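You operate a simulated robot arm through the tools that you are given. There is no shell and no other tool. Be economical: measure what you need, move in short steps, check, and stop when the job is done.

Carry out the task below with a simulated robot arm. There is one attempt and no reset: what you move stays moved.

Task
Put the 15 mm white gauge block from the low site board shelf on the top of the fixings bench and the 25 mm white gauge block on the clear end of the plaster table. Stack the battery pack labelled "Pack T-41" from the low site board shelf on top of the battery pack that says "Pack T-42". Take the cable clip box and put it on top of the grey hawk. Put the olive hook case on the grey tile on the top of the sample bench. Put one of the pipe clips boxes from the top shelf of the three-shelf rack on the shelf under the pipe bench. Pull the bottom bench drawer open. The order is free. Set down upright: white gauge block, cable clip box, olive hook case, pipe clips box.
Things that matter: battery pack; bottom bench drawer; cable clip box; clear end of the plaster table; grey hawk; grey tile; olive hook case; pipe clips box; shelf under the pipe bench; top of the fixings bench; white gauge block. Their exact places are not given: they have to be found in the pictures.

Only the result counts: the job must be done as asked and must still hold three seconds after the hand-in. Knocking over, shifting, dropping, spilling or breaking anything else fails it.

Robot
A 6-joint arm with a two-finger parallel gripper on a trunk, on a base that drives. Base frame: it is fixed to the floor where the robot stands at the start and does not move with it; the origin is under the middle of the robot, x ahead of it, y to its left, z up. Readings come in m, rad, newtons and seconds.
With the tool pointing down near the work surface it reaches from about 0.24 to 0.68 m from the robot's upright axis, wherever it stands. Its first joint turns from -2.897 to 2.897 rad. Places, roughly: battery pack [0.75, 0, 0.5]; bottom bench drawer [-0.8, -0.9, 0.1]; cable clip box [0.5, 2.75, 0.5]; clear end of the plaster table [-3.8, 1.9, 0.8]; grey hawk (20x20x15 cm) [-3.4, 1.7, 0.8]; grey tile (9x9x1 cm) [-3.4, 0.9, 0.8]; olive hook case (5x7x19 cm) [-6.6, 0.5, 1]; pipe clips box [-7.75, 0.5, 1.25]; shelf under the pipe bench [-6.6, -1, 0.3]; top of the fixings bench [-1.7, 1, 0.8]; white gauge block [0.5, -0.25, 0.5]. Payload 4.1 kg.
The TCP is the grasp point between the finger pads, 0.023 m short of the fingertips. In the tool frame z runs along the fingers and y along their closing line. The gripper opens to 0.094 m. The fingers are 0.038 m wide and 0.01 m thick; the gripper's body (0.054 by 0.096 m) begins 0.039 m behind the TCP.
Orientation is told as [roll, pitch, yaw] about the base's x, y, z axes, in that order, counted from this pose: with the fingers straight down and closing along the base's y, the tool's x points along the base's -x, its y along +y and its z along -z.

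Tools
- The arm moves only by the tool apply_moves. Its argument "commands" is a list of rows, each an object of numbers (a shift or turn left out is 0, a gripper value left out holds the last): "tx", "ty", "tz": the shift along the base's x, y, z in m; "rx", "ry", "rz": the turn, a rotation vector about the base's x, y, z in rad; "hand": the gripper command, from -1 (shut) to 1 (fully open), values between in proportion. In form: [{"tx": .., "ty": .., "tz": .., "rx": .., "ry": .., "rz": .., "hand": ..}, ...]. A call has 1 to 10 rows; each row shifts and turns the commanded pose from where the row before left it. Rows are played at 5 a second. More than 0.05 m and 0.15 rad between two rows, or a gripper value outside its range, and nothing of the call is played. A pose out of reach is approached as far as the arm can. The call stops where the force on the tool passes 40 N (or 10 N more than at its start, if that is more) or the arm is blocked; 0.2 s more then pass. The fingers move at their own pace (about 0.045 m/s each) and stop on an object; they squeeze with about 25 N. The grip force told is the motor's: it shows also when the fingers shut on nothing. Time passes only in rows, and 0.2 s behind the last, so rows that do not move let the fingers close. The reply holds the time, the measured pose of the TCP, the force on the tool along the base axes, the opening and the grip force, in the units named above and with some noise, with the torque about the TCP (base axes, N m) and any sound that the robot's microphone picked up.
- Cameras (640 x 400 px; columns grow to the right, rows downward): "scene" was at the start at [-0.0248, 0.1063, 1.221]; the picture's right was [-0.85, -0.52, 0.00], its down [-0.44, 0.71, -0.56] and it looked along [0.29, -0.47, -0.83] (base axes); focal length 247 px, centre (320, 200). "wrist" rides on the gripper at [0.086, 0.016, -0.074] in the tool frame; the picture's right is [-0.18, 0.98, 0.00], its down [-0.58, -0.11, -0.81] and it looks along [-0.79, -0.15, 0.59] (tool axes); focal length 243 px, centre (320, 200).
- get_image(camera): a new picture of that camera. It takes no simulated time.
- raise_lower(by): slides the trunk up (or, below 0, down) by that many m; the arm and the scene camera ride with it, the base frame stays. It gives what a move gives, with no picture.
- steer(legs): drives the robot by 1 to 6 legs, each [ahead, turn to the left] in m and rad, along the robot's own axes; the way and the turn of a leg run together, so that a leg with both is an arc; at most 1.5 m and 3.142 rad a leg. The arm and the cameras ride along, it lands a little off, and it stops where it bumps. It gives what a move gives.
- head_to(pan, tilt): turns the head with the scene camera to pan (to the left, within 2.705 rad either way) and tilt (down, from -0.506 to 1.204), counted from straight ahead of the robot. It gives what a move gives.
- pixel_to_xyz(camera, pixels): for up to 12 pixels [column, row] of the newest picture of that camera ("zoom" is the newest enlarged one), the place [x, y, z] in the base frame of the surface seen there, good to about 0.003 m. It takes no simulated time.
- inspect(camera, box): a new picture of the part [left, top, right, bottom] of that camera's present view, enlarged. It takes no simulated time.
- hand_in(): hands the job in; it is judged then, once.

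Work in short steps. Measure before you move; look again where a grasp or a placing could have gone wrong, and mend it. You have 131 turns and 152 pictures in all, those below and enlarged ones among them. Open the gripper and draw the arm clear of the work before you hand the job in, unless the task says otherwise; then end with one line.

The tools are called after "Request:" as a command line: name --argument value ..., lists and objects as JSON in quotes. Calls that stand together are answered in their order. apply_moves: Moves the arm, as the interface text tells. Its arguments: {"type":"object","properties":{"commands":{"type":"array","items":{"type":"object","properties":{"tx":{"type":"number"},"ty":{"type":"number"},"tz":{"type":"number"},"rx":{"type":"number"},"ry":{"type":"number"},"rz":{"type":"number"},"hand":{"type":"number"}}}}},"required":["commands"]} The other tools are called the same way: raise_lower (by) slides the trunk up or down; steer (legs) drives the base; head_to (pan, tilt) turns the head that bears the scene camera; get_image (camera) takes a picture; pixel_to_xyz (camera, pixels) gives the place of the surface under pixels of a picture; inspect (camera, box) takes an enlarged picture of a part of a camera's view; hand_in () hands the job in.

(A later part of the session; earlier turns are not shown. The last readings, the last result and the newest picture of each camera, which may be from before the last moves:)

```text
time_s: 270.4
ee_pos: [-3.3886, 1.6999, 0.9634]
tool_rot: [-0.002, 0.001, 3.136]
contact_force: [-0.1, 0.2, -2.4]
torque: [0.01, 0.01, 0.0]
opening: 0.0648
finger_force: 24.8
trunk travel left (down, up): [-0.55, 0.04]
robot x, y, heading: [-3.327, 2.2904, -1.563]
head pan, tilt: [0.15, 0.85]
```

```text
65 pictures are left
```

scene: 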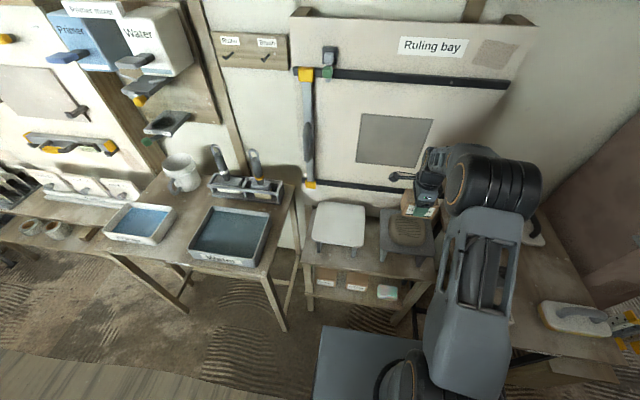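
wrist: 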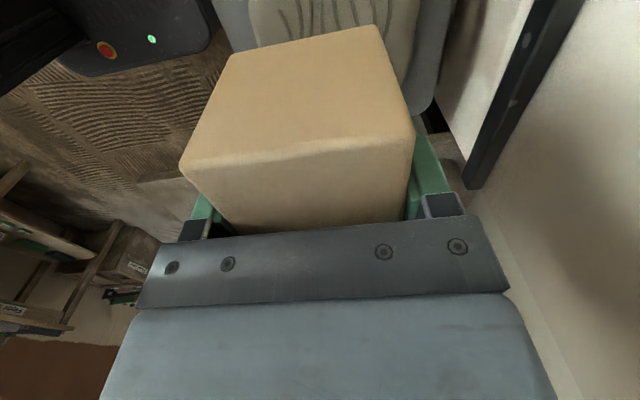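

Centred; I lower toward contact at TCP ≈0.851.

Request:
apply_moves --commands '[{"tz": -0.04, "tx": -0.007, "ty": -0.004}, {"tz": -0.04}, {"tz": -0.025}, {"tz": -0.003}, {}]'

Request:
apply_moves --commands '[{"tz": -0.002}, {}]'

Request:
apply_moves --commands '[{"tz": -0.002}, {}]'

Request:
inspect --camera "scene" --box '[340, 160, 460, 260]'

```text
time_s: 271.6
ee_pos: [-3.3964, 1.6982, 0.856]
tool_rot: [0.0, 0.0, 3.138]
contact_force: [-0.1, -0.5, -2.7]
torque: [0.01, -0.03, 0.0]
opening: 0.065
finger_force: 25.4
trunk travel left (down, up): [-0.55, 0.04]
robot x, y, heading: [-3.3303, 2.2914, -1.562]
head pan, tilt: [0.15, 0.85]
```

```text
time_s: 272.2
ee_pos: [-3.3956, 1.6984, 0.852]
tool_rot: [0.001, -0.001, 3.137]
contact_force: [0.0, -0.5, -2.0]
torque: [-0.05, -0.02, 0.01]
opening: 0.0649
finger_force: 25.1
trunk travel left (down, up): [-0.55, 0.04]
robot x, y, heading: [-3.3289, 2.2938, -1.565]
head pan, tilt: [0.15, 0.85]
```

```text
time_s: 272.9
ee_pos: [-3.3948, 1.6988, 0.8508]
tool_rot: [-0.001, -0.002, 3.139]
contact_force: [0.0, -0.4, -1.8]
torque: [-0.02, -0.01, 0.03]
opening: 0.0649
finger_force: 25.3
trunk travel left (down, up): [-0.55, 0.04]
robot x, y, heading: [-3.3315, 2.2938, -1.565]
head pan, tilt: [0.15, 0.85]
```

```text
4.00 times, centred on (400, 210) of scene
```

zoom: 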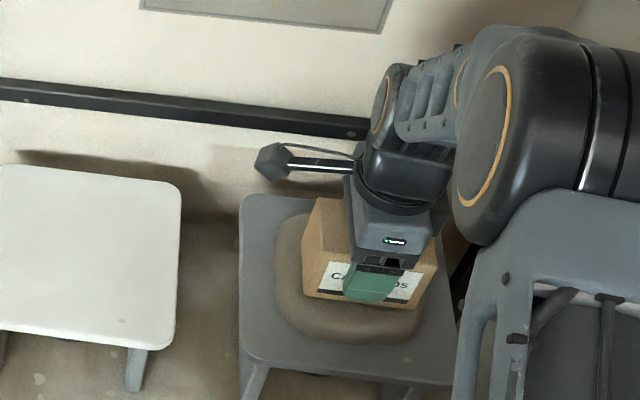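

Request:
pixel_to_xyz --camera "zoom" --pixels '[[305, 285], [432, 285], [345, 300], [285, 290], [420, 325], [340, 335], [310, 210], [280, 250]]'

Request:
apply_moves --commands '[{"tz": -0.002}, {}]'

```text
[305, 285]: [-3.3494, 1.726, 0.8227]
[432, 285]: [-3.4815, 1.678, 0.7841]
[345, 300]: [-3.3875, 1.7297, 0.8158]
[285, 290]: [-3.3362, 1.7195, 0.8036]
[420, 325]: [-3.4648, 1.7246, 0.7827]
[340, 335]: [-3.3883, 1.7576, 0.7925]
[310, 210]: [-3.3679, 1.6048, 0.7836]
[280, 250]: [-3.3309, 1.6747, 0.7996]
```

```text
time_s: 273.4
ee_pos: [-3.395, 1.6988, 0.8478]
tool_rot: [0.0, 0.0, 3.137]
contact_force: [0.0, 0.4, -2.5]
torque: [0.0, -0.01, -0.03]
opening: 0.0646
finger_force: 24.8
trunk travel left (down, up): [-0.55, 0.04]
robot x, y, heading: [-3.3311, 2.2944, -1.56]
head pan, tilt: [0.15, 0.85]
```

Box spans x -3.349…-3.443, inside the pad. Continue lowering to contact.

Request:
apply_moves --commands '[{"tz": -0.0015}, {}]'

Request:
apply_moves --commands '[{"tz": -0.0015}, {}]'

Request:
apply_moves --commands '[{"tz": -0.0015}, {}]'

```text
time_s: 274.1
ee_pos: [-3.3948, 1.6972, 0.8478]
tool_rot: [0.0, 0.0, 3.139]
contact_force: [-2.0, 1.3, 5.7]
torque: [0.25, 0.44, -0.01]
opening: 0.0646
finger_force: 25.7
trunk travel left (down, up): [-0.55, 0.04]
robot x, y, heading: [-3.3258, 2.2946, -1.565]
head pan, tilt: [0.15, 0.85]
```

```text
time_s: 274.6
ee_pos: [-3.3937, 1.6984, 0.8477]
tool_rot: [0.003, -0.001, 3.138]
contact_force: [-2.8, -0.1, 24.1]
torque: [0.77, 0.14, 0.08]
opening: 0.0651
finger_force: 24.8
trunk travel left (down, up): [-0.55, 0.04]
robot x, y, heading: [-3.3321, 2.2903, -1.563]
head pan, tilt: [0.15, 0.85]
```

```text
time_s: 275.2
ee_pos: [-3.3941, 1.6993, 0.8469]
tool_rot: [0.003, 0.0, 3.138]
contact_force: [-1.0, 0.5, 29.7]
torque: [0.46, 0.05, -0.06]
opening: 0.0642
finger_force: 25.1
trunk travel left (down, up): [-0.55, 0.04]
robot x, y, heading: [-3.3291, 2.2919, -1.562]
head pan, tilt: [0.15, 0.85]
```

Contact; ease up, open, lift, and inspect.

Request:
apply_moves --commands '[{"tz": 0.003}, {"hand": 0.4}, {"hand": 0.8}, {"hand": 0.8}, {"hand": 0.8}, {"tz": 0.04}, {"tz": 0.04}, {"tz": 0.04}, {"ty": 0.045}, {"ty": 0.045}]'

Request:
apply_moves --commands '[{"ty": 0.045}, {"ty": 0.045, "tx": 0.01}, {"tx": 0.03}]'

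Request:
inspect --camera "scene" --box '[340, 160, 460, 260]'

```text
time_s: 277.4
ee_pos: [-3.3972, 1.7909, 0.9679]
tool_rot: [-0.001, 0.001, 3.137]
contact_force: [-0.5, 0.1, 0.1]
torque: [-0.02, -0.03, -0.02]
opening: 0.0847
finger_force: 0.1
trunk travel left (down, up): [-0.55, 0.04]
robot x, y, heading: [-3.3292, 2.2939, -1.563]
head pan, tilt: [0.15, 0.85]
```

```text
time_s: 278.2
ee_pos: [-3.3533, 1.8794, 0.9684]
tool_rot: [0.001, 0.0, 3.139]
contact_force: [0.7, -0.1, 0.0]
torque: [-0.04, -0.03, -0.01]
opening: 0.0845
finger_force: 0.1
trunk travel left (down, up): [-0.55, 0.04]
robot x, y, heading: [-3.3277, 2.29, -1.562]
head pan, tilt: [0.15, 0.85]
```

```text
4.00 times, centred on (400, 210) of scene
```

zoom: 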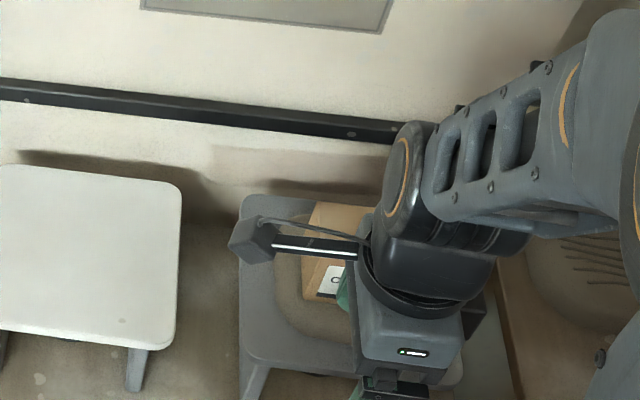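

I back off 0.3, check the box, and look west for the route.

Request:
steer --legs '[[-0.3, 0]]'

Request:
inspect --camera "scene" --box '[300, 90, 460, 210]'

Request:
head_to --pan -1.3 --tilt 0.35

Request:
get_image --camera "scene"

Request:
pixel_to_xyz --camera "scene" --pixels '[[100, 150], [150, 150], [200, 150], [250, 150], [300, 150], [350, 150], [100, 200], [150, 200], [200, 200], [250, 200], [300, 200], [400, 150]]'

```text
time_s: 280.3
ee_pos: [-3.3549, 2.1819, 0.9684]
tool_rot: [0.0, 0.0, 3.14]
contact_force: [0.0, 0.6, -0.6]
torque: [-0.03, -0.04, 0.03]
opening: 0.0848
finger_force: 0.1
trunk travel left (down, up): [-0.55, 0.04]
robot x, y, heading: [-3.3297, 2.5942, -1.563]
head pan, tilt: [0.15, 0.85]
```

```text
3.33 times, centred on (380, 150) of scene
```

zoom: 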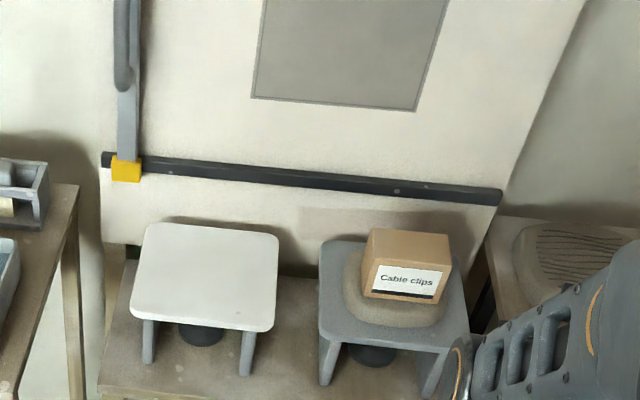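

```text
time_s: 281.9
ee_pos: [-3.3554, 2.1817, 0.9681]
tool_rot: [-0.002, 0.0, 3.139]
contact_force: [-0.4, 0.1, -0.2]
torque: [0.01, 0.0, 0.03]
opening: 0.0848
finger_force: 0.1
trunk travel left (down, up): [-0.55, 0.04]
robot x, y, heading: [-3.3302, 2.5896, -1.563]
head pan, tilt: [-1.3, 0.351]
```

```text
61 pictures are left
```

scene: 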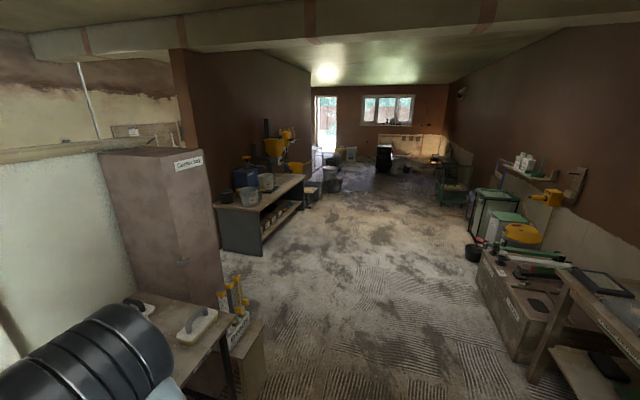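

```text
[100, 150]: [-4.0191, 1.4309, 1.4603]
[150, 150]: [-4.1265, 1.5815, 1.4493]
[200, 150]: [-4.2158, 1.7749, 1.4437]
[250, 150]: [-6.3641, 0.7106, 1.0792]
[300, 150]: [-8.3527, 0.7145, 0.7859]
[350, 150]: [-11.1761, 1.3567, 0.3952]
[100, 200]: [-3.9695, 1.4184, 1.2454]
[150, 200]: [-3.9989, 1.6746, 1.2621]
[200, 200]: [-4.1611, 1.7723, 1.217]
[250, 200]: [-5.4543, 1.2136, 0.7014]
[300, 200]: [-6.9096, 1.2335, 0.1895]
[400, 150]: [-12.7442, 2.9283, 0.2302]
```

Cable clip box is well placed. I drive west to x≈-4.9 and look for a passage south to the corridor.

Request:
steer --legs '[[0, -1.57], [1.5, 0]]'

Request:
head_to --pan 1.5 --tilt 0.35

Request:
get_image --camera "scene"

Request:
pixel_to_xyz --camera "scene" --pixels '[[150, 250], [200, 250], [250, 250], [300, 250], [350, 250], [400, 250], [450, 250], [250, 200], [300, 200], [350, 200], [400, 200], [450, 200]]'

```text
time_s: 292.9
ee_pos: [-5.1972, 2.5781, 0.9694]
tool_rot: [0.002, 0.0, 1.587]
contact_force: [0.5, 0.4, -0.8]
torque: [0.0, 0.0, -0.03]
opening: 0.0844
finger_force: 0.0
trunk travel left (down, up): [-0.55, 0.04]
robot x, y, heading: [-4.7831, 2.5582, -3.115]
head pan, tilt: [-1.3, 0.351]
```

```text
time_s: 295.4
ee_pos: [-5.1991, 2.5775, 0.9686]
tool_rot: [0.0, 0.001, 1.588]
contact_force: [0.6, 0.0, 1.0]
torque: [0.01, 0.01, 0.0]
opening: 0.0847
finger_force: 0.0
trunk travel left (down, up): [-0.55, 0.04]
robot x, y, heading: [-4.7851, 2.5649, -3.111]
head pan, tilt: [1.499, 0.351]
```

```text
60 pictures are left
```

scene: 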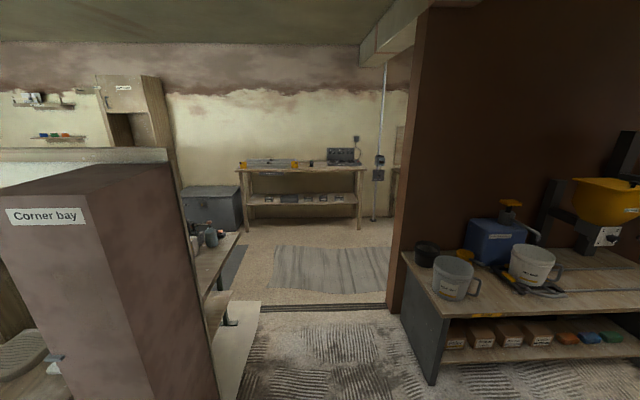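

```text
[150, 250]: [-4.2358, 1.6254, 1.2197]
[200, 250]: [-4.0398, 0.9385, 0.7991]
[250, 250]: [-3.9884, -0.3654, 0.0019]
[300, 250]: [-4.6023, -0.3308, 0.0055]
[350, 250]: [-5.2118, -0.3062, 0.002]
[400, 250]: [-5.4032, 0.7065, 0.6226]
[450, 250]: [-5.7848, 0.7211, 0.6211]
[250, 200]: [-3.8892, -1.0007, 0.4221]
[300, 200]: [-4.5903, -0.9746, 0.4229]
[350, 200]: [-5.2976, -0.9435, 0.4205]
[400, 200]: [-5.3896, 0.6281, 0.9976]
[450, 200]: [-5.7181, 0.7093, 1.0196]
```

A ~1 m opening lies between the sample bench end (x≈-4.2) and the wall (x≈-5.4). I drive through at x≈-4.83 and turn west in the corridor.

Request:
steer --legs '[[0, 1.51], [1.5, 0], [0.95, 0], [0, -1.53]]'

Request:
head_to --pan -0.2 --tilt 0.3

Request:
get_image --camera "scene"

Request:
head_to --pan -2.3 --tilt 0.5

Request:
get_image --camera "scene"

```text
time_s: 314.7
ee_pos: [-5.2804, 0.1471, 0.9679]
tool_rot: [0.001, 0.0, 1.57]
contact_force: [0.4, 0.5, -0.6]
torque: [0.01, 0.01, 0.01]
opening: 0.0846
finger_force: 0.1
trunk travel left (down, up): [-0.55, 0.04]
robot x, y, heading: [-4.8669, 0.1259, -3.131]
head pan, tilt: [1.499, 0.351]
```

```text
time_s: 316.5
ee_pos: [-5.2814, 0.1467, 0.9689]
tool_rot: [-0.001, 0.0, 1.57]
contact_force: [-0.6, 0.4, 0.4]
torque: [-0.03, 0.03, 0.0]
opening: 0.0846
finger_force: 0.1
trunk travel left (down, up): [-0.55, 0.04]
robot x, y, heading: [-4.864, 0.1252, -3.129]
head pan, tilt: [-0.201, 0.3]
```

```text
59 pictures are left
```

scene: 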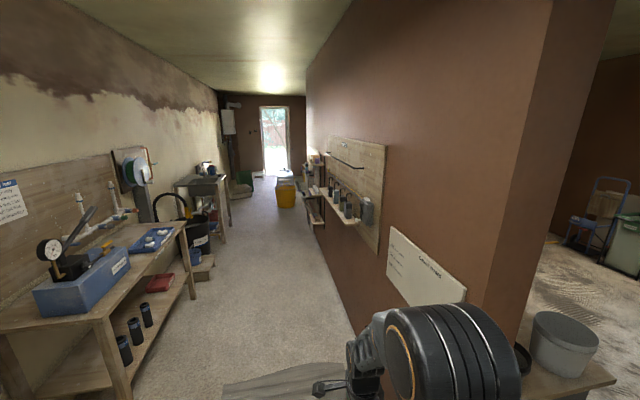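

```text
time_s: 318.5
ee_pos: [-5.2811, 0.1469, 0.9682]
tool_rot: [0.001, 0.0, 1.57]
contact_force: [-0.5, -0.9, 1.0]
torque: [0.01, 0.01, -0.02]
opening: 0.0846
finger_force: 0.2
trunk travel left (down, up): [-0.55, 0.04]
robot x, y, heading: [-4.8704, 0.1248, -3.133]
head pan, tilt: [-2.3, 0.499]
```

```text
58 pictures are left
```

scene: 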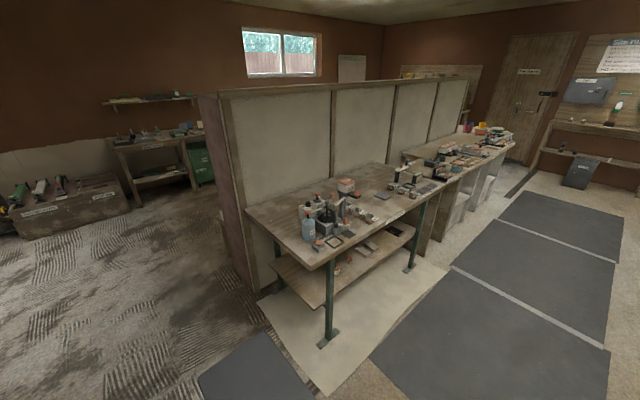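

The wall shelf on the right (x≈-6.6) holds the cases. I drive 1.5 m on and look right.

Request:
steer --legs '[[1.45, 0.0]]'

Request:
head_to --pan -1.1 --tilt 0.45

Request:
get_image --camera "scene"

Request:
pixel_to_xyz --camera "scene" --pixels '[[150, 150], [200, 150], [250, 150], [300, 150], [350, 150], [400, 150], [150, 200], [200, 200], [250, 200], [300, 200], [350, 200], [400, 200]]'

```text
time_s: 325.7
ee_pos: [-6.7376, 0.1084, 0.9686]
tool_rot: [0.0, 0.0, 1.591]
contact_force: [-1.0, 0.4, -0.1]
torque: [0.01, -0.01, -0.04]
opening: 0.0846
finger_force: 0.0
trunk travel left (down, up): [-0.55, 0.04]
robot x, y, heading: [-6.3243, 0.0925, -3.114]
head pan, tilt: [-2.3, 0.499]
```

```text
time_s: 327.1
ee_pos: [-6.7373, 0.1091, 0.9679]
tool_rot: [0.0, 0.0, 1.59]
contact_force: [-0.3, -0.5, 0.3]
torque: [-0.02, -0.01, -0.01]
opening: 0.0846
finger_force: 0.1
trunk travel left (down, up): [-0.55, 0.04]
robot x, y, heading: [-6.3223, 0.0948, -3.108]
head pan, tilt: [-1.1, 0.45]
```

```text
57 pictures are left
```

scene: 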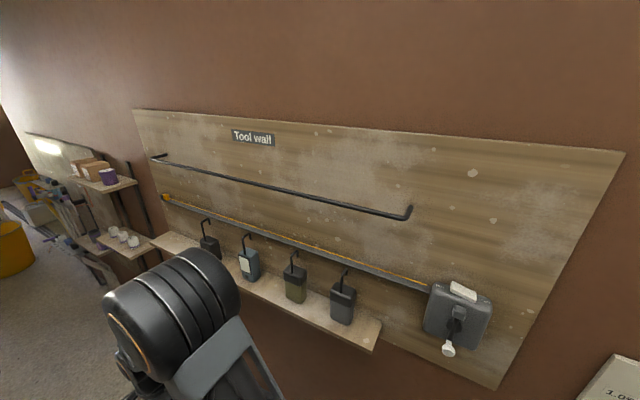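

```text
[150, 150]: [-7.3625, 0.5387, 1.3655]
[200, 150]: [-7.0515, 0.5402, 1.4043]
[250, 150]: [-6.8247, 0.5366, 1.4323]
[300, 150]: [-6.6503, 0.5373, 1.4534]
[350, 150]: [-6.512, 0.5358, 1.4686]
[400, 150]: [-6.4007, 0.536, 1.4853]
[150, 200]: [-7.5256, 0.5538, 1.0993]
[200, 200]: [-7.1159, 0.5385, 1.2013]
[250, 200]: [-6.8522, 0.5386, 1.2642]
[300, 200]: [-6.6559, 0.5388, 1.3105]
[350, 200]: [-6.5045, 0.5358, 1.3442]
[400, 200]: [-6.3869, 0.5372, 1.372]
```

Request:
inspect --camera "scene" --box '[180, 200, 400, 350]'

Request:
pixel_to_xyz --camera "zoom" --pixels '[[330, 240], [350, 250], [315, 270], [370, 280], [330, 290], [345, 215], [340, 165], [310, 185], [345, 300], [260, 290], [420, 330], [360, 130]]'

```text
2.67 times, centred on (290, 275) of scene
```

zoom: 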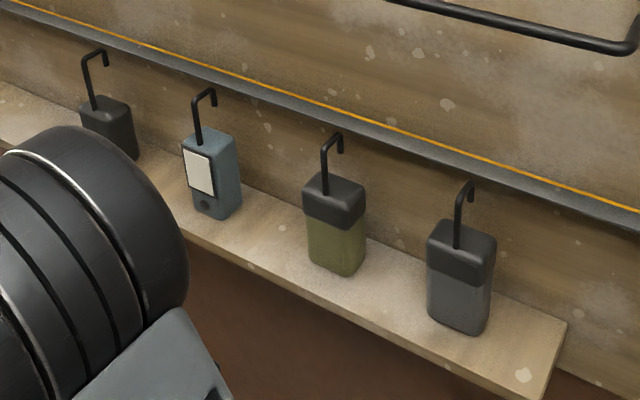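

```text
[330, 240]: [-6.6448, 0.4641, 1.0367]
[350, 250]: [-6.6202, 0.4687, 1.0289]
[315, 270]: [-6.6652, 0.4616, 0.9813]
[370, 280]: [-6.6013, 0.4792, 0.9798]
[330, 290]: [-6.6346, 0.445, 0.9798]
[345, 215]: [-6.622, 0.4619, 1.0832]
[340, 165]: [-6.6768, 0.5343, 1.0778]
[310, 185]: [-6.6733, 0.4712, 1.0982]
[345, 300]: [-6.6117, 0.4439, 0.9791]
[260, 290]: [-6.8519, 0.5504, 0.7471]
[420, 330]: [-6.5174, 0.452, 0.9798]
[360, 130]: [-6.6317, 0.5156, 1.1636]
```

The olive case stands on the wall shelf: x≈-6.67…-6.605, y≈0.46…0.51, body z 0.979–1.10, hook to 1.17. I'll grip its body with the tool tilted 50° forward; first go to a pre-grasp pose.

Request:
apply_moves --commands '[{"tx": 0.0125, "ty": 0.033, "tz": 0.0215, "rx": 0.109, "hand": 1}, {"tx": 0.0125, "ty": 0.033, "tz": 0.0215, "rx": 0.109, "hand": 1}, {"tx": 0.0125, "ty": 0.033, "tz": 0.0215, "rx": 0.109, "hand": 1}, {"tx": 0.0125, "ty": 0.033, "tz": 0.0215, "rx": 0.109, "hand": 1}, {"tx": 0.0125, "ty": 0.033, "tz": 0.0215, "rx": 0.109, "hand": 1}, {"tx": 0.0125, "ty": 0.033, "tz": 0.0215, "rx": 0.109, "hand": 1}, {"tx": 0.0125, "ty": 0.033, "tz": 0.0215, "rx": 0.109, "hand": 1}, {"tx": 0.0125, "ty": 0.033, "tz": 0.0215, "rx": 0.109, "hand": 1}]'

Request:
get_image --camera "wrist"

Request:
get_image --camera "scene"

```text
time_s: 328.9
ee_pos: [-6.6376, 0.3744, 1.1393]
tool_rot: [-0.024, -0.875, 1.602]
contact_force: [-0.2, -0.1, 0.1]
torque: [-0.01, 0.0, -0.01]
opening: 0.0939
finger_force: 0.1
trunk travel left (down, up): [-0.55, 0.04]
robot x, y, heading: [-6.3219, 0.094, -3.113]
head pan, tilt: [-1.1, 0.45]
```

```text
55 pictures are left
```

wrist: 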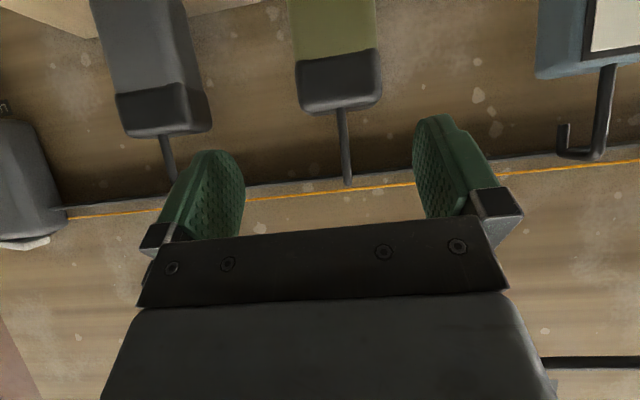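

```text
54 pictures are left
```

scene: 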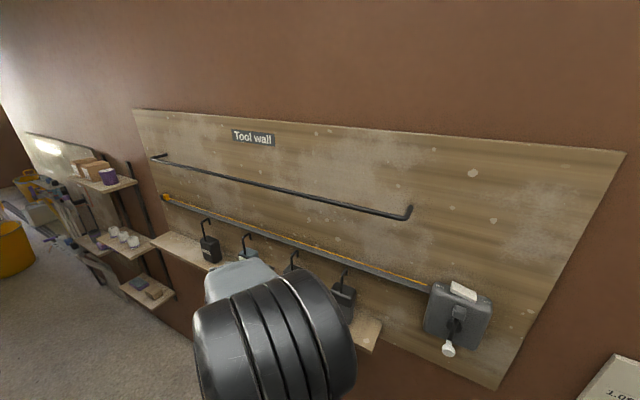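

Request:
pixel_to_xyz --camera "wrist" --pixels '[[297, 75], [378, 68], [338, 75], [303, 112], [380, 98], [340, 100], [293, 40], [374, 35], [345, 150], [347, 180], [205, 110], [545, 75]]'

```text
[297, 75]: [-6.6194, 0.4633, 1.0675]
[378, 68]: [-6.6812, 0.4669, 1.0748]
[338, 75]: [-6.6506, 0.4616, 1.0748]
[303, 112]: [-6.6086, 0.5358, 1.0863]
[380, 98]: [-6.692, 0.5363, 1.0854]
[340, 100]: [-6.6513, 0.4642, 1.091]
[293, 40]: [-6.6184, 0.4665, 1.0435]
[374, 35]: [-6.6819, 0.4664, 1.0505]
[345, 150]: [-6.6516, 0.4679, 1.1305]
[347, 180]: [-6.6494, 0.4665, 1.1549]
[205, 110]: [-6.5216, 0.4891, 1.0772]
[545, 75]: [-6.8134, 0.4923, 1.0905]
```

Case: x -6.682…-6.618, front y 0.462, stem at y≈0.467, so I tilt further to 65° and align at x -6.650 before advancing.

Request:
apply_moves --commands '[{"tx": -0.006, "ty": 0.003, "tz": -0.014, "rx": 0.131, "rz": -0.013}, {"tx": -0.0064, "ty": 0.002, "tz": -0.014, "rx": 0.131, "rz": -0.013}, {}]'

Request:
get_image --camera "wrist"

Request:
pixel_to_xyz --camera "wrist" --pixels '[[320, 100], [290, 100], [350, 100], [320, 60], [320, 130]]'

```text
time_s: 329.7
ee_pos: [-6.6501, 0.3779, 1.1115]
tool_rot: [-0.034, -1.136, 1.583]
contact_force: [-0.4, -0.5, 0.4]
torque: [-0.01, -0.01, 0.0]
opening: 0.094
finger_force: 0.1
trunk travel left (down, up): [-0.55, 0.04]
robot x, y, heading: [-6.3247, 0.0921, -3.108]
head pan, tilt: [-1.1, 0.45]
```

```text
53 pictures are left
```

wrist: 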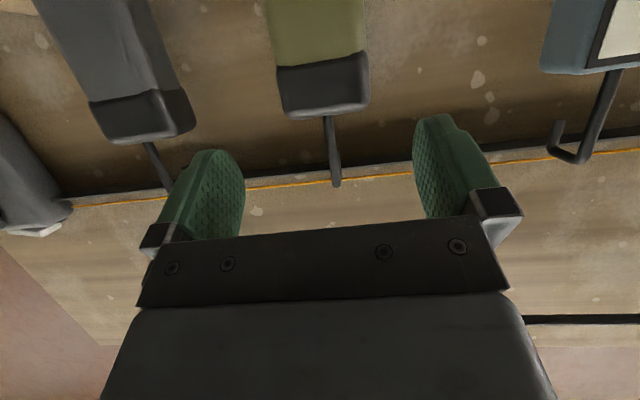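

```text
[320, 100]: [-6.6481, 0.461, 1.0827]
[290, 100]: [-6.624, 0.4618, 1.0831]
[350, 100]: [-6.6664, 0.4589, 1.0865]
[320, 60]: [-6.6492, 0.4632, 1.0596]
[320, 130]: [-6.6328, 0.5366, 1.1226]
```

Aligned. Advance along the tool axis and close.

Request:
apply_moves --commands '[{"ty": 0.0337, "tz": -0.0155}, {"ty": 0.0337, "tz": -0.0155}, {"ty": 0.0337, "tz": -0.0155}, {}]'

Request:
get_image --camera "wrist"

```text
time_s: 330.7
ee_pos: [-6.6475, 0.4788, 1.0657]
tool_rot: [-0.033, -1.136, 1.581]
contact_force: [0.8, -0.1, 0.1]
torque: [-0.01, 0.01, -0.01]
opening: 0.094
finger_force: 0.0
trunk travel left (down, up): [-0.55, 0.04]
robot x, y, heading: [-6.3209, 0.094, -3.113]
head pan, tilt: [-1.1, 0.45]
```

```text
52 pictures are left
```

wrist: 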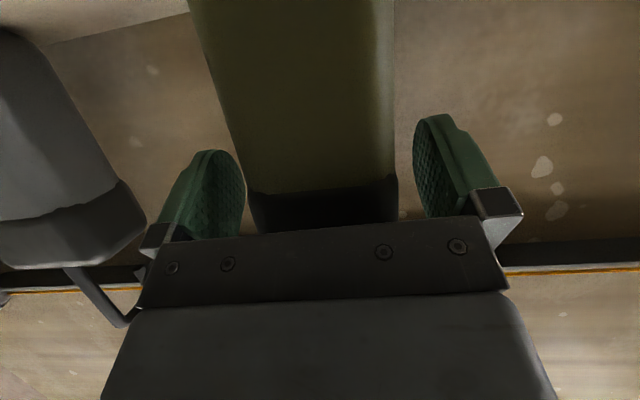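

Case sits between the fingers. Close, then lift slightly.

Request:
apply_moves --commands '[{"hand": -1}, {"hand": -1}, {"hand": -1}, {"hand": -1}, {"tz": 0.02}, {"tz": 0.03}]'

Request:
inspect --camera "scene" --box '[180, 200, 400, 350]'

```text
time_s: 332.1
ee_pos: [-6.6505, 0.4774, 1.1164]
tool_rot: [-0.034, -1.133, 1.584]
contact_force: [-0.2, -0.2, -2.6]
torque: [-0.02, -0.04, 0.0]
opening: 0.0659
finger_force: 25.6
trunk travel left (down, up): [-0.55, 0.04]
robot x, y, heading: [-6.323, 0.0961, -3.112]
head pan, tilt: [-1.1, 0.45]
```

```text
2.67 times, centred on (290, 275) of scene
```

zoom: 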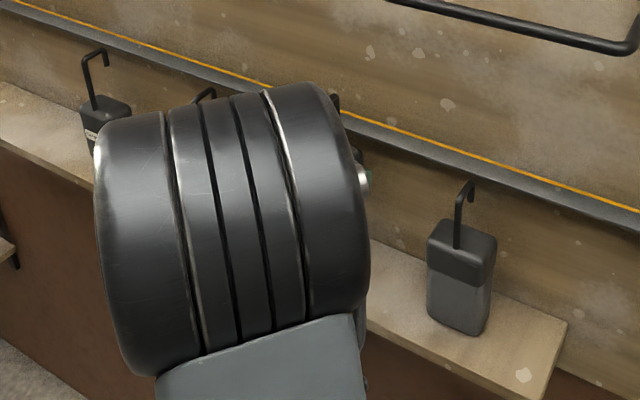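

Held. I retract from the shelf and reverse along the corridor to the sample bench.

Request:
apply_moves --commands '[{"ty": -0.045}, {"ty": -0.045}, {"ty": -0.045}, {"ty": -0.045}, {"ty": -0.045}]'

Request:
steer --legs '[[-1.5, 0], [-1.5, 0], [-0.2, 0]]'

Request:
head_to --pan -1.2 --tilt 0.7

Request:
get_image --camera "scene"

```text
time_s: 333.3
ee_pos: [-6.6504, 0.2528, 1.1168]
tool_rot: [-0.034, -1.134, 1.583]
contact_force: [-0.1, 0.2, -2.4]
torque: [-0.02, 0.02, -0.02]
opening: 0.0659
finger_force: 24.9
trunk travel left (down, up): [-0.55, 0.04]
robot x, y, heading: [-6.325, 0.0935, -3.111]
head pan, tilt: [-1.1, 0.45]
```

```text
time_s: 349.0
ee_pos: [-3.4308, 0.236, 1.1173]
tool_rot: [-0.031, -1.134, 1.52]
contact_force: [0.7, -1.1, -2.4]
torque: [-0.01, -0.03, 0.02]
opening: 0.066
finger_force: 25.3
trunk travel left (down, up): [-0.55, 0.04]
robot x, y, heading: [-3.11, 0.0523, 3.11]
head pan, tilt: [-1.1, 0.45]
```

```text
time_s: 349.8
ee_pos: [-3.4299, 0.236, 1.117]
tool_rot: [-0.033, -1.133, 1.52]
contact_force: [0.2, 0.2, -1.8]
torque: [0.01, 0.02, 0.03]
opening: 0.0658
finger_force: 24.7
trunk travel left (down, up): [-0.55, 0.04]
robot x, y, heading: [-3.1111, 0.0551, 3.11]
head pan, tilt: [-1.201, 0.7]
```

```text
50 pictures are left
```

scene: 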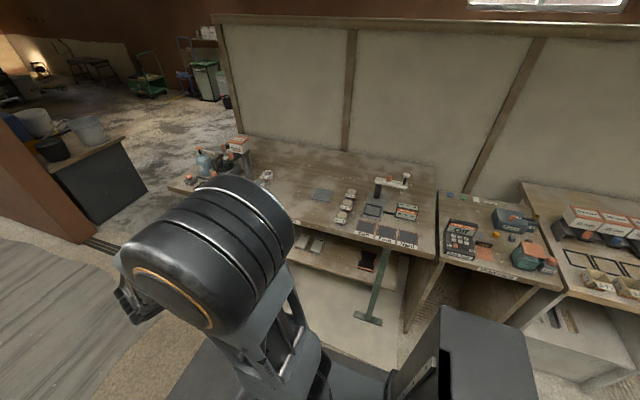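

Request:
inspect --camera "scene" --box '[250, 150, 450, 275]'

Request:
pixel_to_xyz --camera "scene" --pixels '[[322, 195], [365, 228], [385, 233], [405, 238], [373, 210], [405, 210], [350, 195], [300, 220], [320, 215], [430, 240], [340, 218], [395, 182]]'

```text
3.20 times, centred on (350, 212) of scene
```

zoom: 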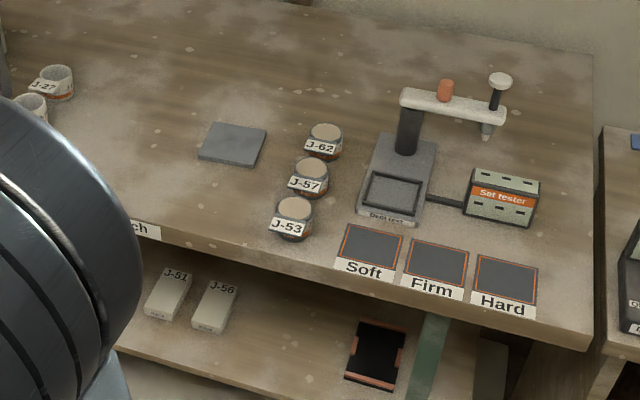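

```text
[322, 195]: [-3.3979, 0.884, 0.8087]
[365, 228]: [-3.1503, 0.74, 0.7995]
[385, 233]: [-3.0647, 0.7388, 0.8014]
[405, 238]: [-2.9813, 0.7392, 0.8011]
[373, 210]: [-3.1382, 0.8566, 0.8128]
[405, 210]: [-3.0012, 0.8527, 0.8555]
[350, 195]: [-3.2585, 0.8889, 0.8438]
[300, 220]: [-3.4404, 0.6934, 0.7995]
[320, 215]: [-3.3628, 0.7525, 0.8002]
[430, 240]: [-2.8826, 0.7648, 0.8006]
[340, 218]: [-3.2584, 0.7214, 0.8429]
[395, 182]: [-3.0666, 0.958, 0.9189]
```

The grey tile is at (-3.398,0.884,0.809), clear around. I shift the robot closer (y≈0.36) with an S-curve.

Request:
steer --legs '[[0.4, -0.8], [0.4, 0.8], [-0.74, 0]]'

Request:
get_image --camera "scene"

Request:
pixel_to_xyz --camera "scene" --pixels '[[300, 200], [320, 200], [340, 200], [280, 200]]'

```text
time_s: 358.0
ee_pos: [-3.3992, 0.5347, 1.1173]
tool_rot: [-0.033, -1.134, 1.515]
contact_force: [-0.5, -0.5, -2.2]
torque: [0.03, 0.02, 0.0]
opening: 0.066
finger_force: 24.5
trunk travel left (down, up): [-0.55, 0.04]
robot x, y, heading: [-3.0874, 0.3513, 3.101]
head pan, tilt: [-1.201, 0.7]
```

```text
48 pictures are left
```

scene: 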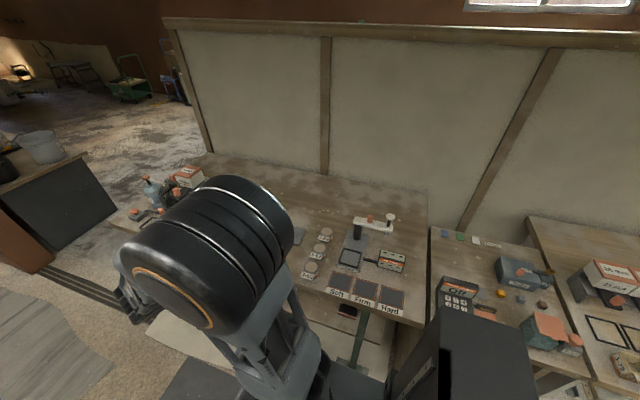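

```text
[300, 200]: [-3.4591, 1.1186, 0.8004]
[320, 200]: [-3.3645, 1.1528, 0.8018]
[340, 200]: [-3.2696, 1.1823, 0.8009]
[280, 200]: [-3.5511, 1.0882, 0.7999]
```

TCP moves +y over the tile with a small yaw fix, and down to z≈1.0.

Request:
apply_moves --commands '[{"ty": 0.0428, "rz": 0.015}, {"ty": 0.0428, "rz": 0.015}, {"ty": 0.0428, "rz": 0.015}, {"ty": 0.0428, "rz": 0.01}, {"ty": 0.0428}, {"ty": 0.0428}, {"ty": 0.0428}, {"ty": 0.0424}, {"tz": -0.045}, {"tz": -0.045}]'

Request:
get_image --camera "scene"

Request:
get_image --camera "wrist"

```text
time_s: 360.2
ee_pos: [-3.4008, 0.8759, 1.025]
tool_rot: [-0.031, -1.134, 1.57]
contact_force: [0.9, -0.9, -1.6]
torque: [0.02, 0.0, 0.03]
opening: 0.0659
finger_force: 24.9
trunk travel left (down, up): [-0.55, 0.04]
robot x, y, heading: [-3.0854, 0.3544, 3.107]
head pan, tilt: [-1.201, 0.7]
```

```text
47 pictures are left
```

scene: 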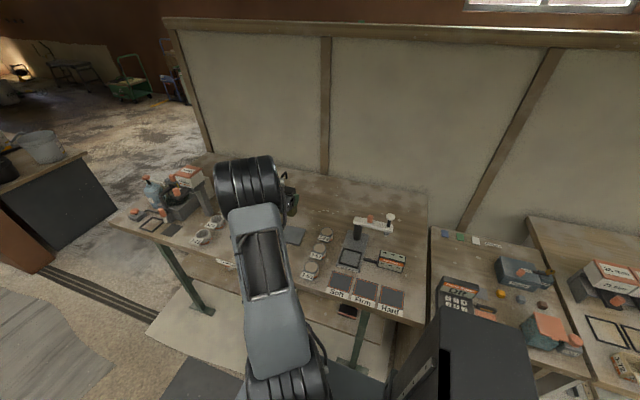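

```text
46 pictures are left
```

wrist: 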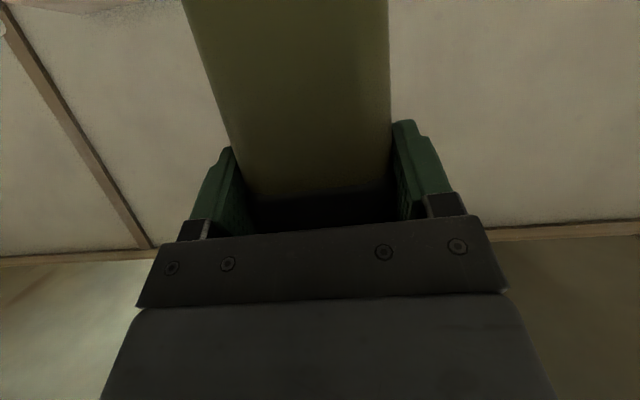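

I lower to just above the tile (TCP ≈0.902) and check.

Request:
apply_moves --commands '[{"tz": -0.04, "tx": 0.002}, {"tz": -0.04}, {"tz": -0.035}, {"tz": -0.008}, {}]'

Request:
head_to --pan -1.2 --tilt 0.75

Request:
inspect --camera "scene" --box '[240, 170, 340, 260]'

```text
time_s: 361.4
ee_pos: [-3.397, 0.8769, 0.9025]
tool_rot: [-0.034, -1.134, 1.574]
contact_force: [0.6, 0.0, -2.1]
torque: [0.01, 0.01, -0.03]
opening: 0.0656
finger_force: 25.1
trunk travel left (down, up): [-0.55, 0.04]
robot x, y, heading: [-3.0858, 0.3501, 3.106]
head pan, tilt: [-1.201, 0.7]
```

```text
time_s: 362.0
ee_pos: [-3.397, 0.8762, 0.9015]
tool_rot: [-0.033, -1.133, 1.573]
contact_force: [-0.5, -0.2, -2.0]
torque: [0.0, 0.03, 0.0]
opening: 0.0657
finger_force: 25.0
trunk travel left (down, up): [-0.55, 0.04]
robot x, y, heading: [-3.0836, 0.352, 3.104]
head pan, tilt: [-1.201, 0.75]
```

```text
4.44 times, centred on (290, 215) of scene
```

zoom: 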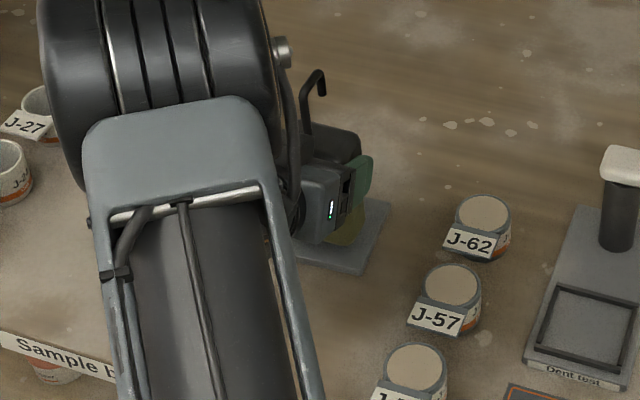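

Over the tile. Lower in small steps to contact.

Request:
apply_moves --commands '[{"tz": -0.004}, {}]'

Request:
apply_moves --commands '[{"tz": -0.002}, {}]'

Request:
apply_moves --commands '[{"tz": -0.0015}, {}]'

Request:
apply_moves --commands '[{"tz": -0.0015}, {}]'

```text
time_s: 362.6
ee_pos: [-3.3977, 0.8763, 0.8986]
tool_rot: [-0.034, -1.135, 1.571]
contact_force: [0.4, 0.8, -1.4]
torque: [0.0, 0.01, 0.0]
opening: 0.0656
finger_force: 24.6
trunk travel left (down, up): [-0.55, 0.04]
robot x, y, heading: [-3.0866, 0.3531, 3.107]
head pan, tilt: [-1.201, 0.75]
```

```text
time_s: 363.2
ee_pos: [-3.3985, 0.8781, 0.8959]
tool_rot: [-0.033, -1.134, 1.572]
contact_force: [-0.2, -0.1, -2.2]
torque: [-0.03, 0.0, 0.0]
opening: 0.0659
finger_force: 24.6
trunk travel left (down, up): [-0.55, 0.04]
robot x, y, heading: [-3.0838, 0.3543, 3.1]
head pan, tilt: [-1.201, 0.75]
```

```text
time_s: 363.8
ee_pos: [-3.3988, 0.8766, 0.8954]
tool_rot: [-0.031, -1.137, 1.571]
contact_force: [1.0, -0.3, 2.3]
torque: [0.0, 0.11, 0.03]
opening: 0.0659
finger_force: 24.9
trunk travel left (down, up): [-0.55, 0.04]
robot x, y, heading: [-3.0832, 0.3517, 3.102]
head pan, tilt: [-1.201, 0.75]
```

```text
time_s: 364.4
ee_pos: [-3.3989, 0.8773, 0.8962]
tool_rot: [-0.03, -1.139, 1.569]
contact_force: [1.0, -1.0, 7.8]
torque: [0.03, 0.26, -0.02]
opening: 0.066
finger_force: 24.8
trunk travel left (down, up): [-0.55, 0.04]
robot x, y, heading: [-3.0842, 0.3525, 3.107]
head pan, tilt: [-1.201, 0.75]
```

Contact. Open, then back out along the tool axis.

Request:
apply_moves --commands '[{"tz": 0.001}, {"hand": 0.0}, {"hand": 1}, {"hand": 1}, {"hand": 1}, {"ty": -0.03, "tz": 0.014}, {"ty": -0.036, "tz": 0.016}, {"ty": -0.036, "tz": 0.016}, {"ty": -0.036, "tz": 0.016}, {"ty": -0.04, "tz": 0.02}]'

Request:
get_image --camera "wrist"

Request:
get_image --camera "scene"

```text
time_s: 366.6
ee_pos: [-3.3985, 0.6995, 0.979]
tool_rot: [-0.033, -1.134, 1.572]
contact_force: [-0.3, 0.4, -0.4]
torque: [0.01, 0.02, -0.02]
opening: 0.094
finger_force: 0.1
trunk travel left (down, up): [-0.55, 0.04]
robot x, y, heading: [-3.0869, 0.3491, 3.105]
head pan, tilt: [-1.201, 0.75]
```

```text
44 pictures are left
```

wrist: 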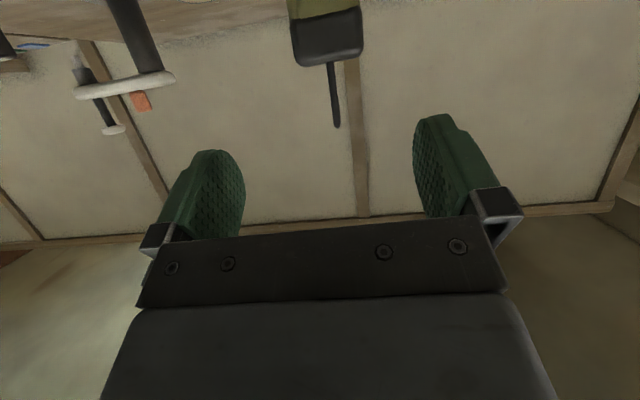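

```text
43 pictures are left
```

scene: 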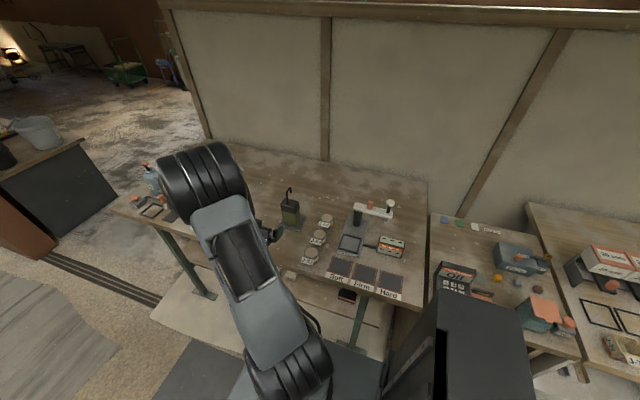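

The olive case stands on the tile. I tuck the arm and drive west to the three-shelf rack.

Request:
apply_moves --commands '[{"ty": -0.045, "tz": 0.02}, {"ty": -0.045, "tz": 0.02}, {"ty": -0.045, "tz": 0.02}, {"ty": -0.045, "tz": 0.02}, {"ty": -0.045}]'

Request:
steer --legs '[[0.4, 0.5], [0.4, -0.48], [1.5, 0], [1.5, 0], [0.3, 0]]'

Request:
head_to --pan -1.0 --tilt 0.4

Request:
get_image --camera "scene"

Request:
head_to --pan 1.4 --tilt 0.6

Request:
get_image --camera "scene"

```text
time_s: 367.8
ee_pos: [-3.3974, 0.4713, 1.0589]
tool_rot: [-0.034, -1.133, 1.575]
contact_force: [-0.4, -0.8, 0.6]
torque: [0.03, 0.02, -0.02]
opening: 0.0938
finger_force: 0.0
trunk travel left (down, up): [-0.55, 0.04]
robot x, y, heading: [-3.085, 0.3485, 3.107]
head pan, tilt: [-1.201, 0.75]
```

```text
time_s: 388.1
ee_pos: [-7.4676, 0.315, 1.0595]
tool_rot: [-0.033, -1.134, 1.604]
contact_force: [0.1, 0.3, 0.6]
torque: [0.01, -0.01, 0.0]
opening: 0.0941
finger_force: 0.1
trunk travel left (down, up): [-0.55, 0.04]
robot x, y, heading: [-7.1505, 0.2052, 3.135]
head pan, tilt: [-1.201, 0.75]
```

```text
time_s: 388.9
ee_pos: [-7.4666, 0.313, 1.0591]
tool_rot: [-0.033, -1.135, 1.602]
contact_force: [-0.3, 0.5, -0.4]
torque: [0.0, 0.01, -0.03]
opening: 0.094
finger_force: 0.1
trunk travel left (down, up): [-0.55, 0.04]
robot x, y, heading: [-7.1495, 0.2026, 3.134]
head pan, tilt: [-1.0, 0.4]
```

```text
42 pictures are left
```

scene: 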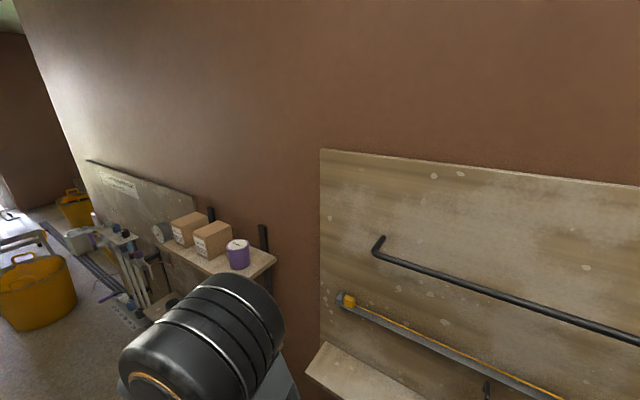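

```text
time_s: 391.1
ee_pos: [-7.4673, 0.314, 1.0603]
tool_rot: [-0.034, -1.135, 1.6]
contact_force: [0.1, 0.4, -0.6]
torque: [0.02, -0.05, 0.03]
opening: 0.0941
finger_force: 0.0
trunk travel left (down, up): [-0.55, 0.04]
robot x, y, heading: [-7.1506, 0.2011, 3.133]
head pan, tilt: [1.4, 0.6]
```

```text
41 pictures are left
```

scene: 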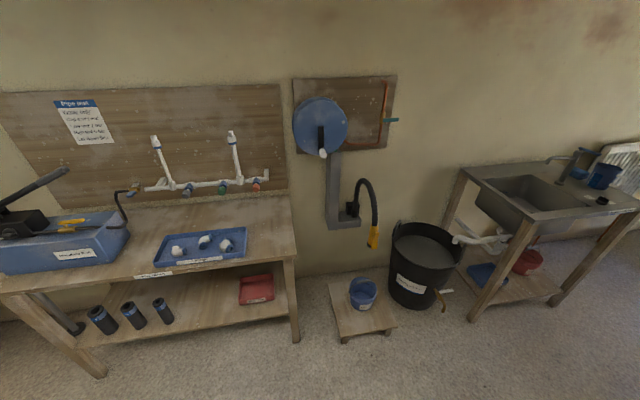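

Request:
pixel_to_xyz --camera "scene" --pixels '[[200, 310], [200, 295], [220, 320], [160, 300], [200, 270], [200, 264], [290, 260], [295, 330], [255, 290], [240, 305], [200, 280], [180, 325]]'

Request:
head_to --pan -1.0 --tilt 0.5

Request:
inspect --camera "scene" --box '[130, 140, 290, 260]'

```text
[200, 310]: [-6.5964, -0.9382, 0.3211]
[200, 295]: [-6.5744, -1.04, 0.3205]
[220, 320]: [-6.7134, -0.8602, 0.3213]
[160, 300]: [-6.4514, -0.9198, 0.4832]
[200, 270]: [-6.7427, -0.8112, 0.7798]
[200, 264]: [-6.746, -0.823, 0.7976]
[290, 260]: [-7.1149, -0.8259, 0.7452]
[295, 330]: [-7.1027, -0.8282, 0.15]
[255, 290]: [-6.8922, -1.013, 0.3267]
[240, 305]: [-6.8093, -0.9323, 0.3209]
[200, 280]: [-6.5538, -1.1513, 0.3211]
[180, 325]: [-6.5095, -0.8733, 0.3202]
```

```text
time_s: 393.3
ee_pos: [-7.467, 0.3131, 1.0586]
tool_rot: [-0.034, -1.134, 1.602]
contact_force: [0.0, 0.3, -0.4]
torque: [0.0, 0.0, 0.01]
opening: 0.0941
finger_force: 0.1
trunk travel left (down, up): [-0.55, 0.04]
robot x, y, heading: [-7.1505, 0.2058, 3.134]
head pan, tilt: [-1.0, 0.499]
```

```text
3.33 times, centred on (210, 200) of scene
```

zoom: 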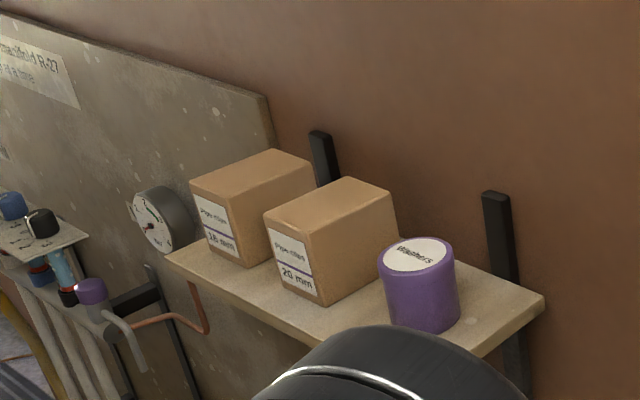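

Request:
pixel_to_xyz --camera "zoom" --pixels '[[265, 215], [318, 235], [272, 275], [320, 305], [345, 180], [397, 208], [310, 240], [330, 210], [255, 160], [390, 270], [350, 320], [205, 255]]'

Request:
pixel_to_xyz --camera "zoom" --pixels '[[395, 225], [380, 240], [270, 255], [235, 225], [360, 290], [540, 300], [170, 255], [460, 330], [310, 165], [290, 200]]'

```text
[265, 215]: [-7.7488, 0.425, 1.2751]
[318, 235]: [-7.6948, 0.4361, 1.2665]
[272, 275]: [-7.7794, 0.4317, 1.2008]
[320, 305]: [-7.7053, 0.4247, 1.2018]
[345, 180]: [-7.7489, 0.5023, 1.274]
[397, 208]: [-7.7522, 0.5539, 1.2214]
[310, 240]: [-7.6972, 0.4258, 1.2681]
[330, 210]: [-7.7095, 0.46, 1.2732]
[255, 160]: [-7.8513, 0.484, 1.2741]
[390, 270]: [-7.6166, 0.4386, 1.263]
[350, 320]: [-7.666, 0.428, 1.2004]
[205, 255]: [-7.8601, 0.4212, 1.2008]
```

```text
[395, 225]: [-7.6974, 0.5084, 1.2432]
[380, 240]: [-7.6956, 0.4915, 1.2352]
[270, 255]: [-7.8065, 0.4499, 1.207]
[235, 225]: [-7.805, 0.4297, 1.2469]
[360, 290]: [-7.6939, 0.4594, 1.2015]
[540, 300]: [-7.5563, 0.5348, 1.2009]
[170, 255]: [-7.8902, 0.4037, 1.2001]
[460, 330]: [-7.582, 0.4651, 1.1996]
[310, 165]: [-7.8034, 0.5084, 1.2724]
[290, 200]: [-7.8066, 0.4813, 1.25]
```

20 mm pipe-clips box: x -7.75…-7.696, y 0.425…0.508, z 1.20…1.275. I raise the hand, set tilt to 45°, and move to a pre-grasp pose in front of it.

Request:
apply_moves --commands '[{"tz": 0.045, "rx": -0.058}, {"tz": 0.045, "rx": -0.058}, {"tz": 0.045, "rx": -0.058}, {"tz": 0.045, "rx": -0.058}, {"tz": 0.045, "rx": -0.058}, {"tz": 0.045, "rx": -0.058}, {"tx": -0.043, "ty": 0.009, "rz": -0.008}, {"tx": -0.043, "ty": 0.009, "rz": -0.008}, {"tx": -0.043, "ty": 0.009, "rz": -0.008}, {"tx": -0.043, "ty": 0.009, "rz": -0.008}]'

Request:
apply_moves --commands '[{"tx": -0.042, "ty": 0.0095, "hand": 0.8}, {"tx": -0.042, "ty": 0.0095, "hand": 0.8}, {}]'

Request:
get_image --camera "wrist"

Request:
get_image --camera "scene"

```text
time_s: 395.5
ee_pos: [-7.64, 0.3493, 1.3287]
tool_rot: [-0.017, -0.786, 1.56]
contact_force: [-0.3, 1.5, -0.2]
torque: [0.04, -0.03, -0.01]
opening: 0.0941
finger_force: 0.0
trunk travel left (down, up): [-0.55, 0.04]
robot x, y, heading: [-7.1491, 0.2037, 3.136]
head pan, tilt: [-1.0, 0.499]
```

```text
time_s: 396.3
ee_pos: [-7.7225, 0.3662, 1.3305]
tool_rot: [-0.017, -0.786, 1.556]
contact_force: [0.2, 0.2, 0.5]
torque: [0.0, -0.03, 0.03]
opening: 0.0846
finger_force: 0.0
trunk travel left (down, up): [-0.55, 0.04]
robot x, y, heading: [-7.1501, 0.2029, 3.136]
head pan, tilt: [-1.0, 0.499]
```

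```text
39 pictures are left
```

wrist: 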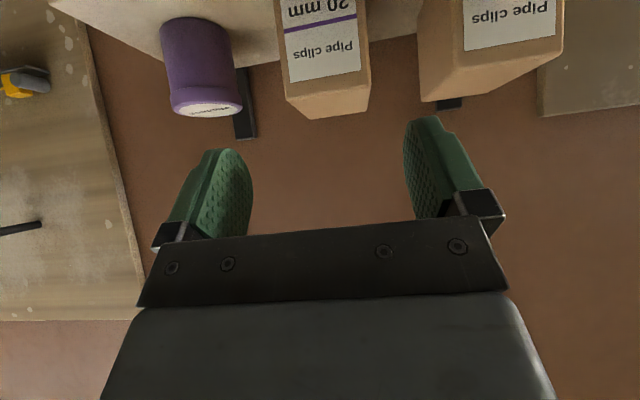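

```text
38 pictures are left
```

scene: 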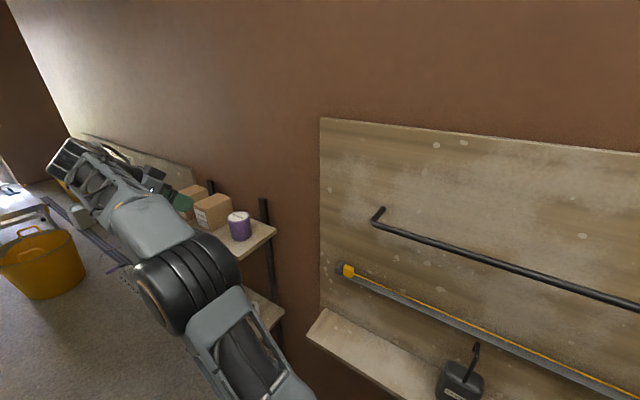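

Request:
pixel_to_xyz --camera "wrist" --pixels '[[287, 90], [365, 80], [325, 85], [368, 45], [282, 50], [305, 110], [360, 105], [235, 60], [240, 95], [422, 70], [425, 95], [325, 20]]'

```text
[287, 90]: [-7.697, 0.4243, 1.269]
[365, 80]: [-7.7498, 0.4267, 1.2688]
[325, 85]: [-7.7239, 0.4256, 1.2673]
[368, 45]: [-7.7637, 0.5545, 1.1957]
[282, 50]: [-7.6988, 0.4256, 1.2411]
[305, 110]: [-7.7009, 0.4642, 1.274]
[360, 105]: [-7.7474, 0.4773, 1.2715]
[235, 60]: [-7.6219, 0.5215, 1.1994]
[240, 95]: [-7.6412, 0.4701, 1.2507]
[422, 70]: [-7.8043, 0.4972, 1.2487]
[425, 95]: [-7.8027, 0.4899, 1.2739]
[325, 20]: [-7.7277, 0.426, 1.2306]
```

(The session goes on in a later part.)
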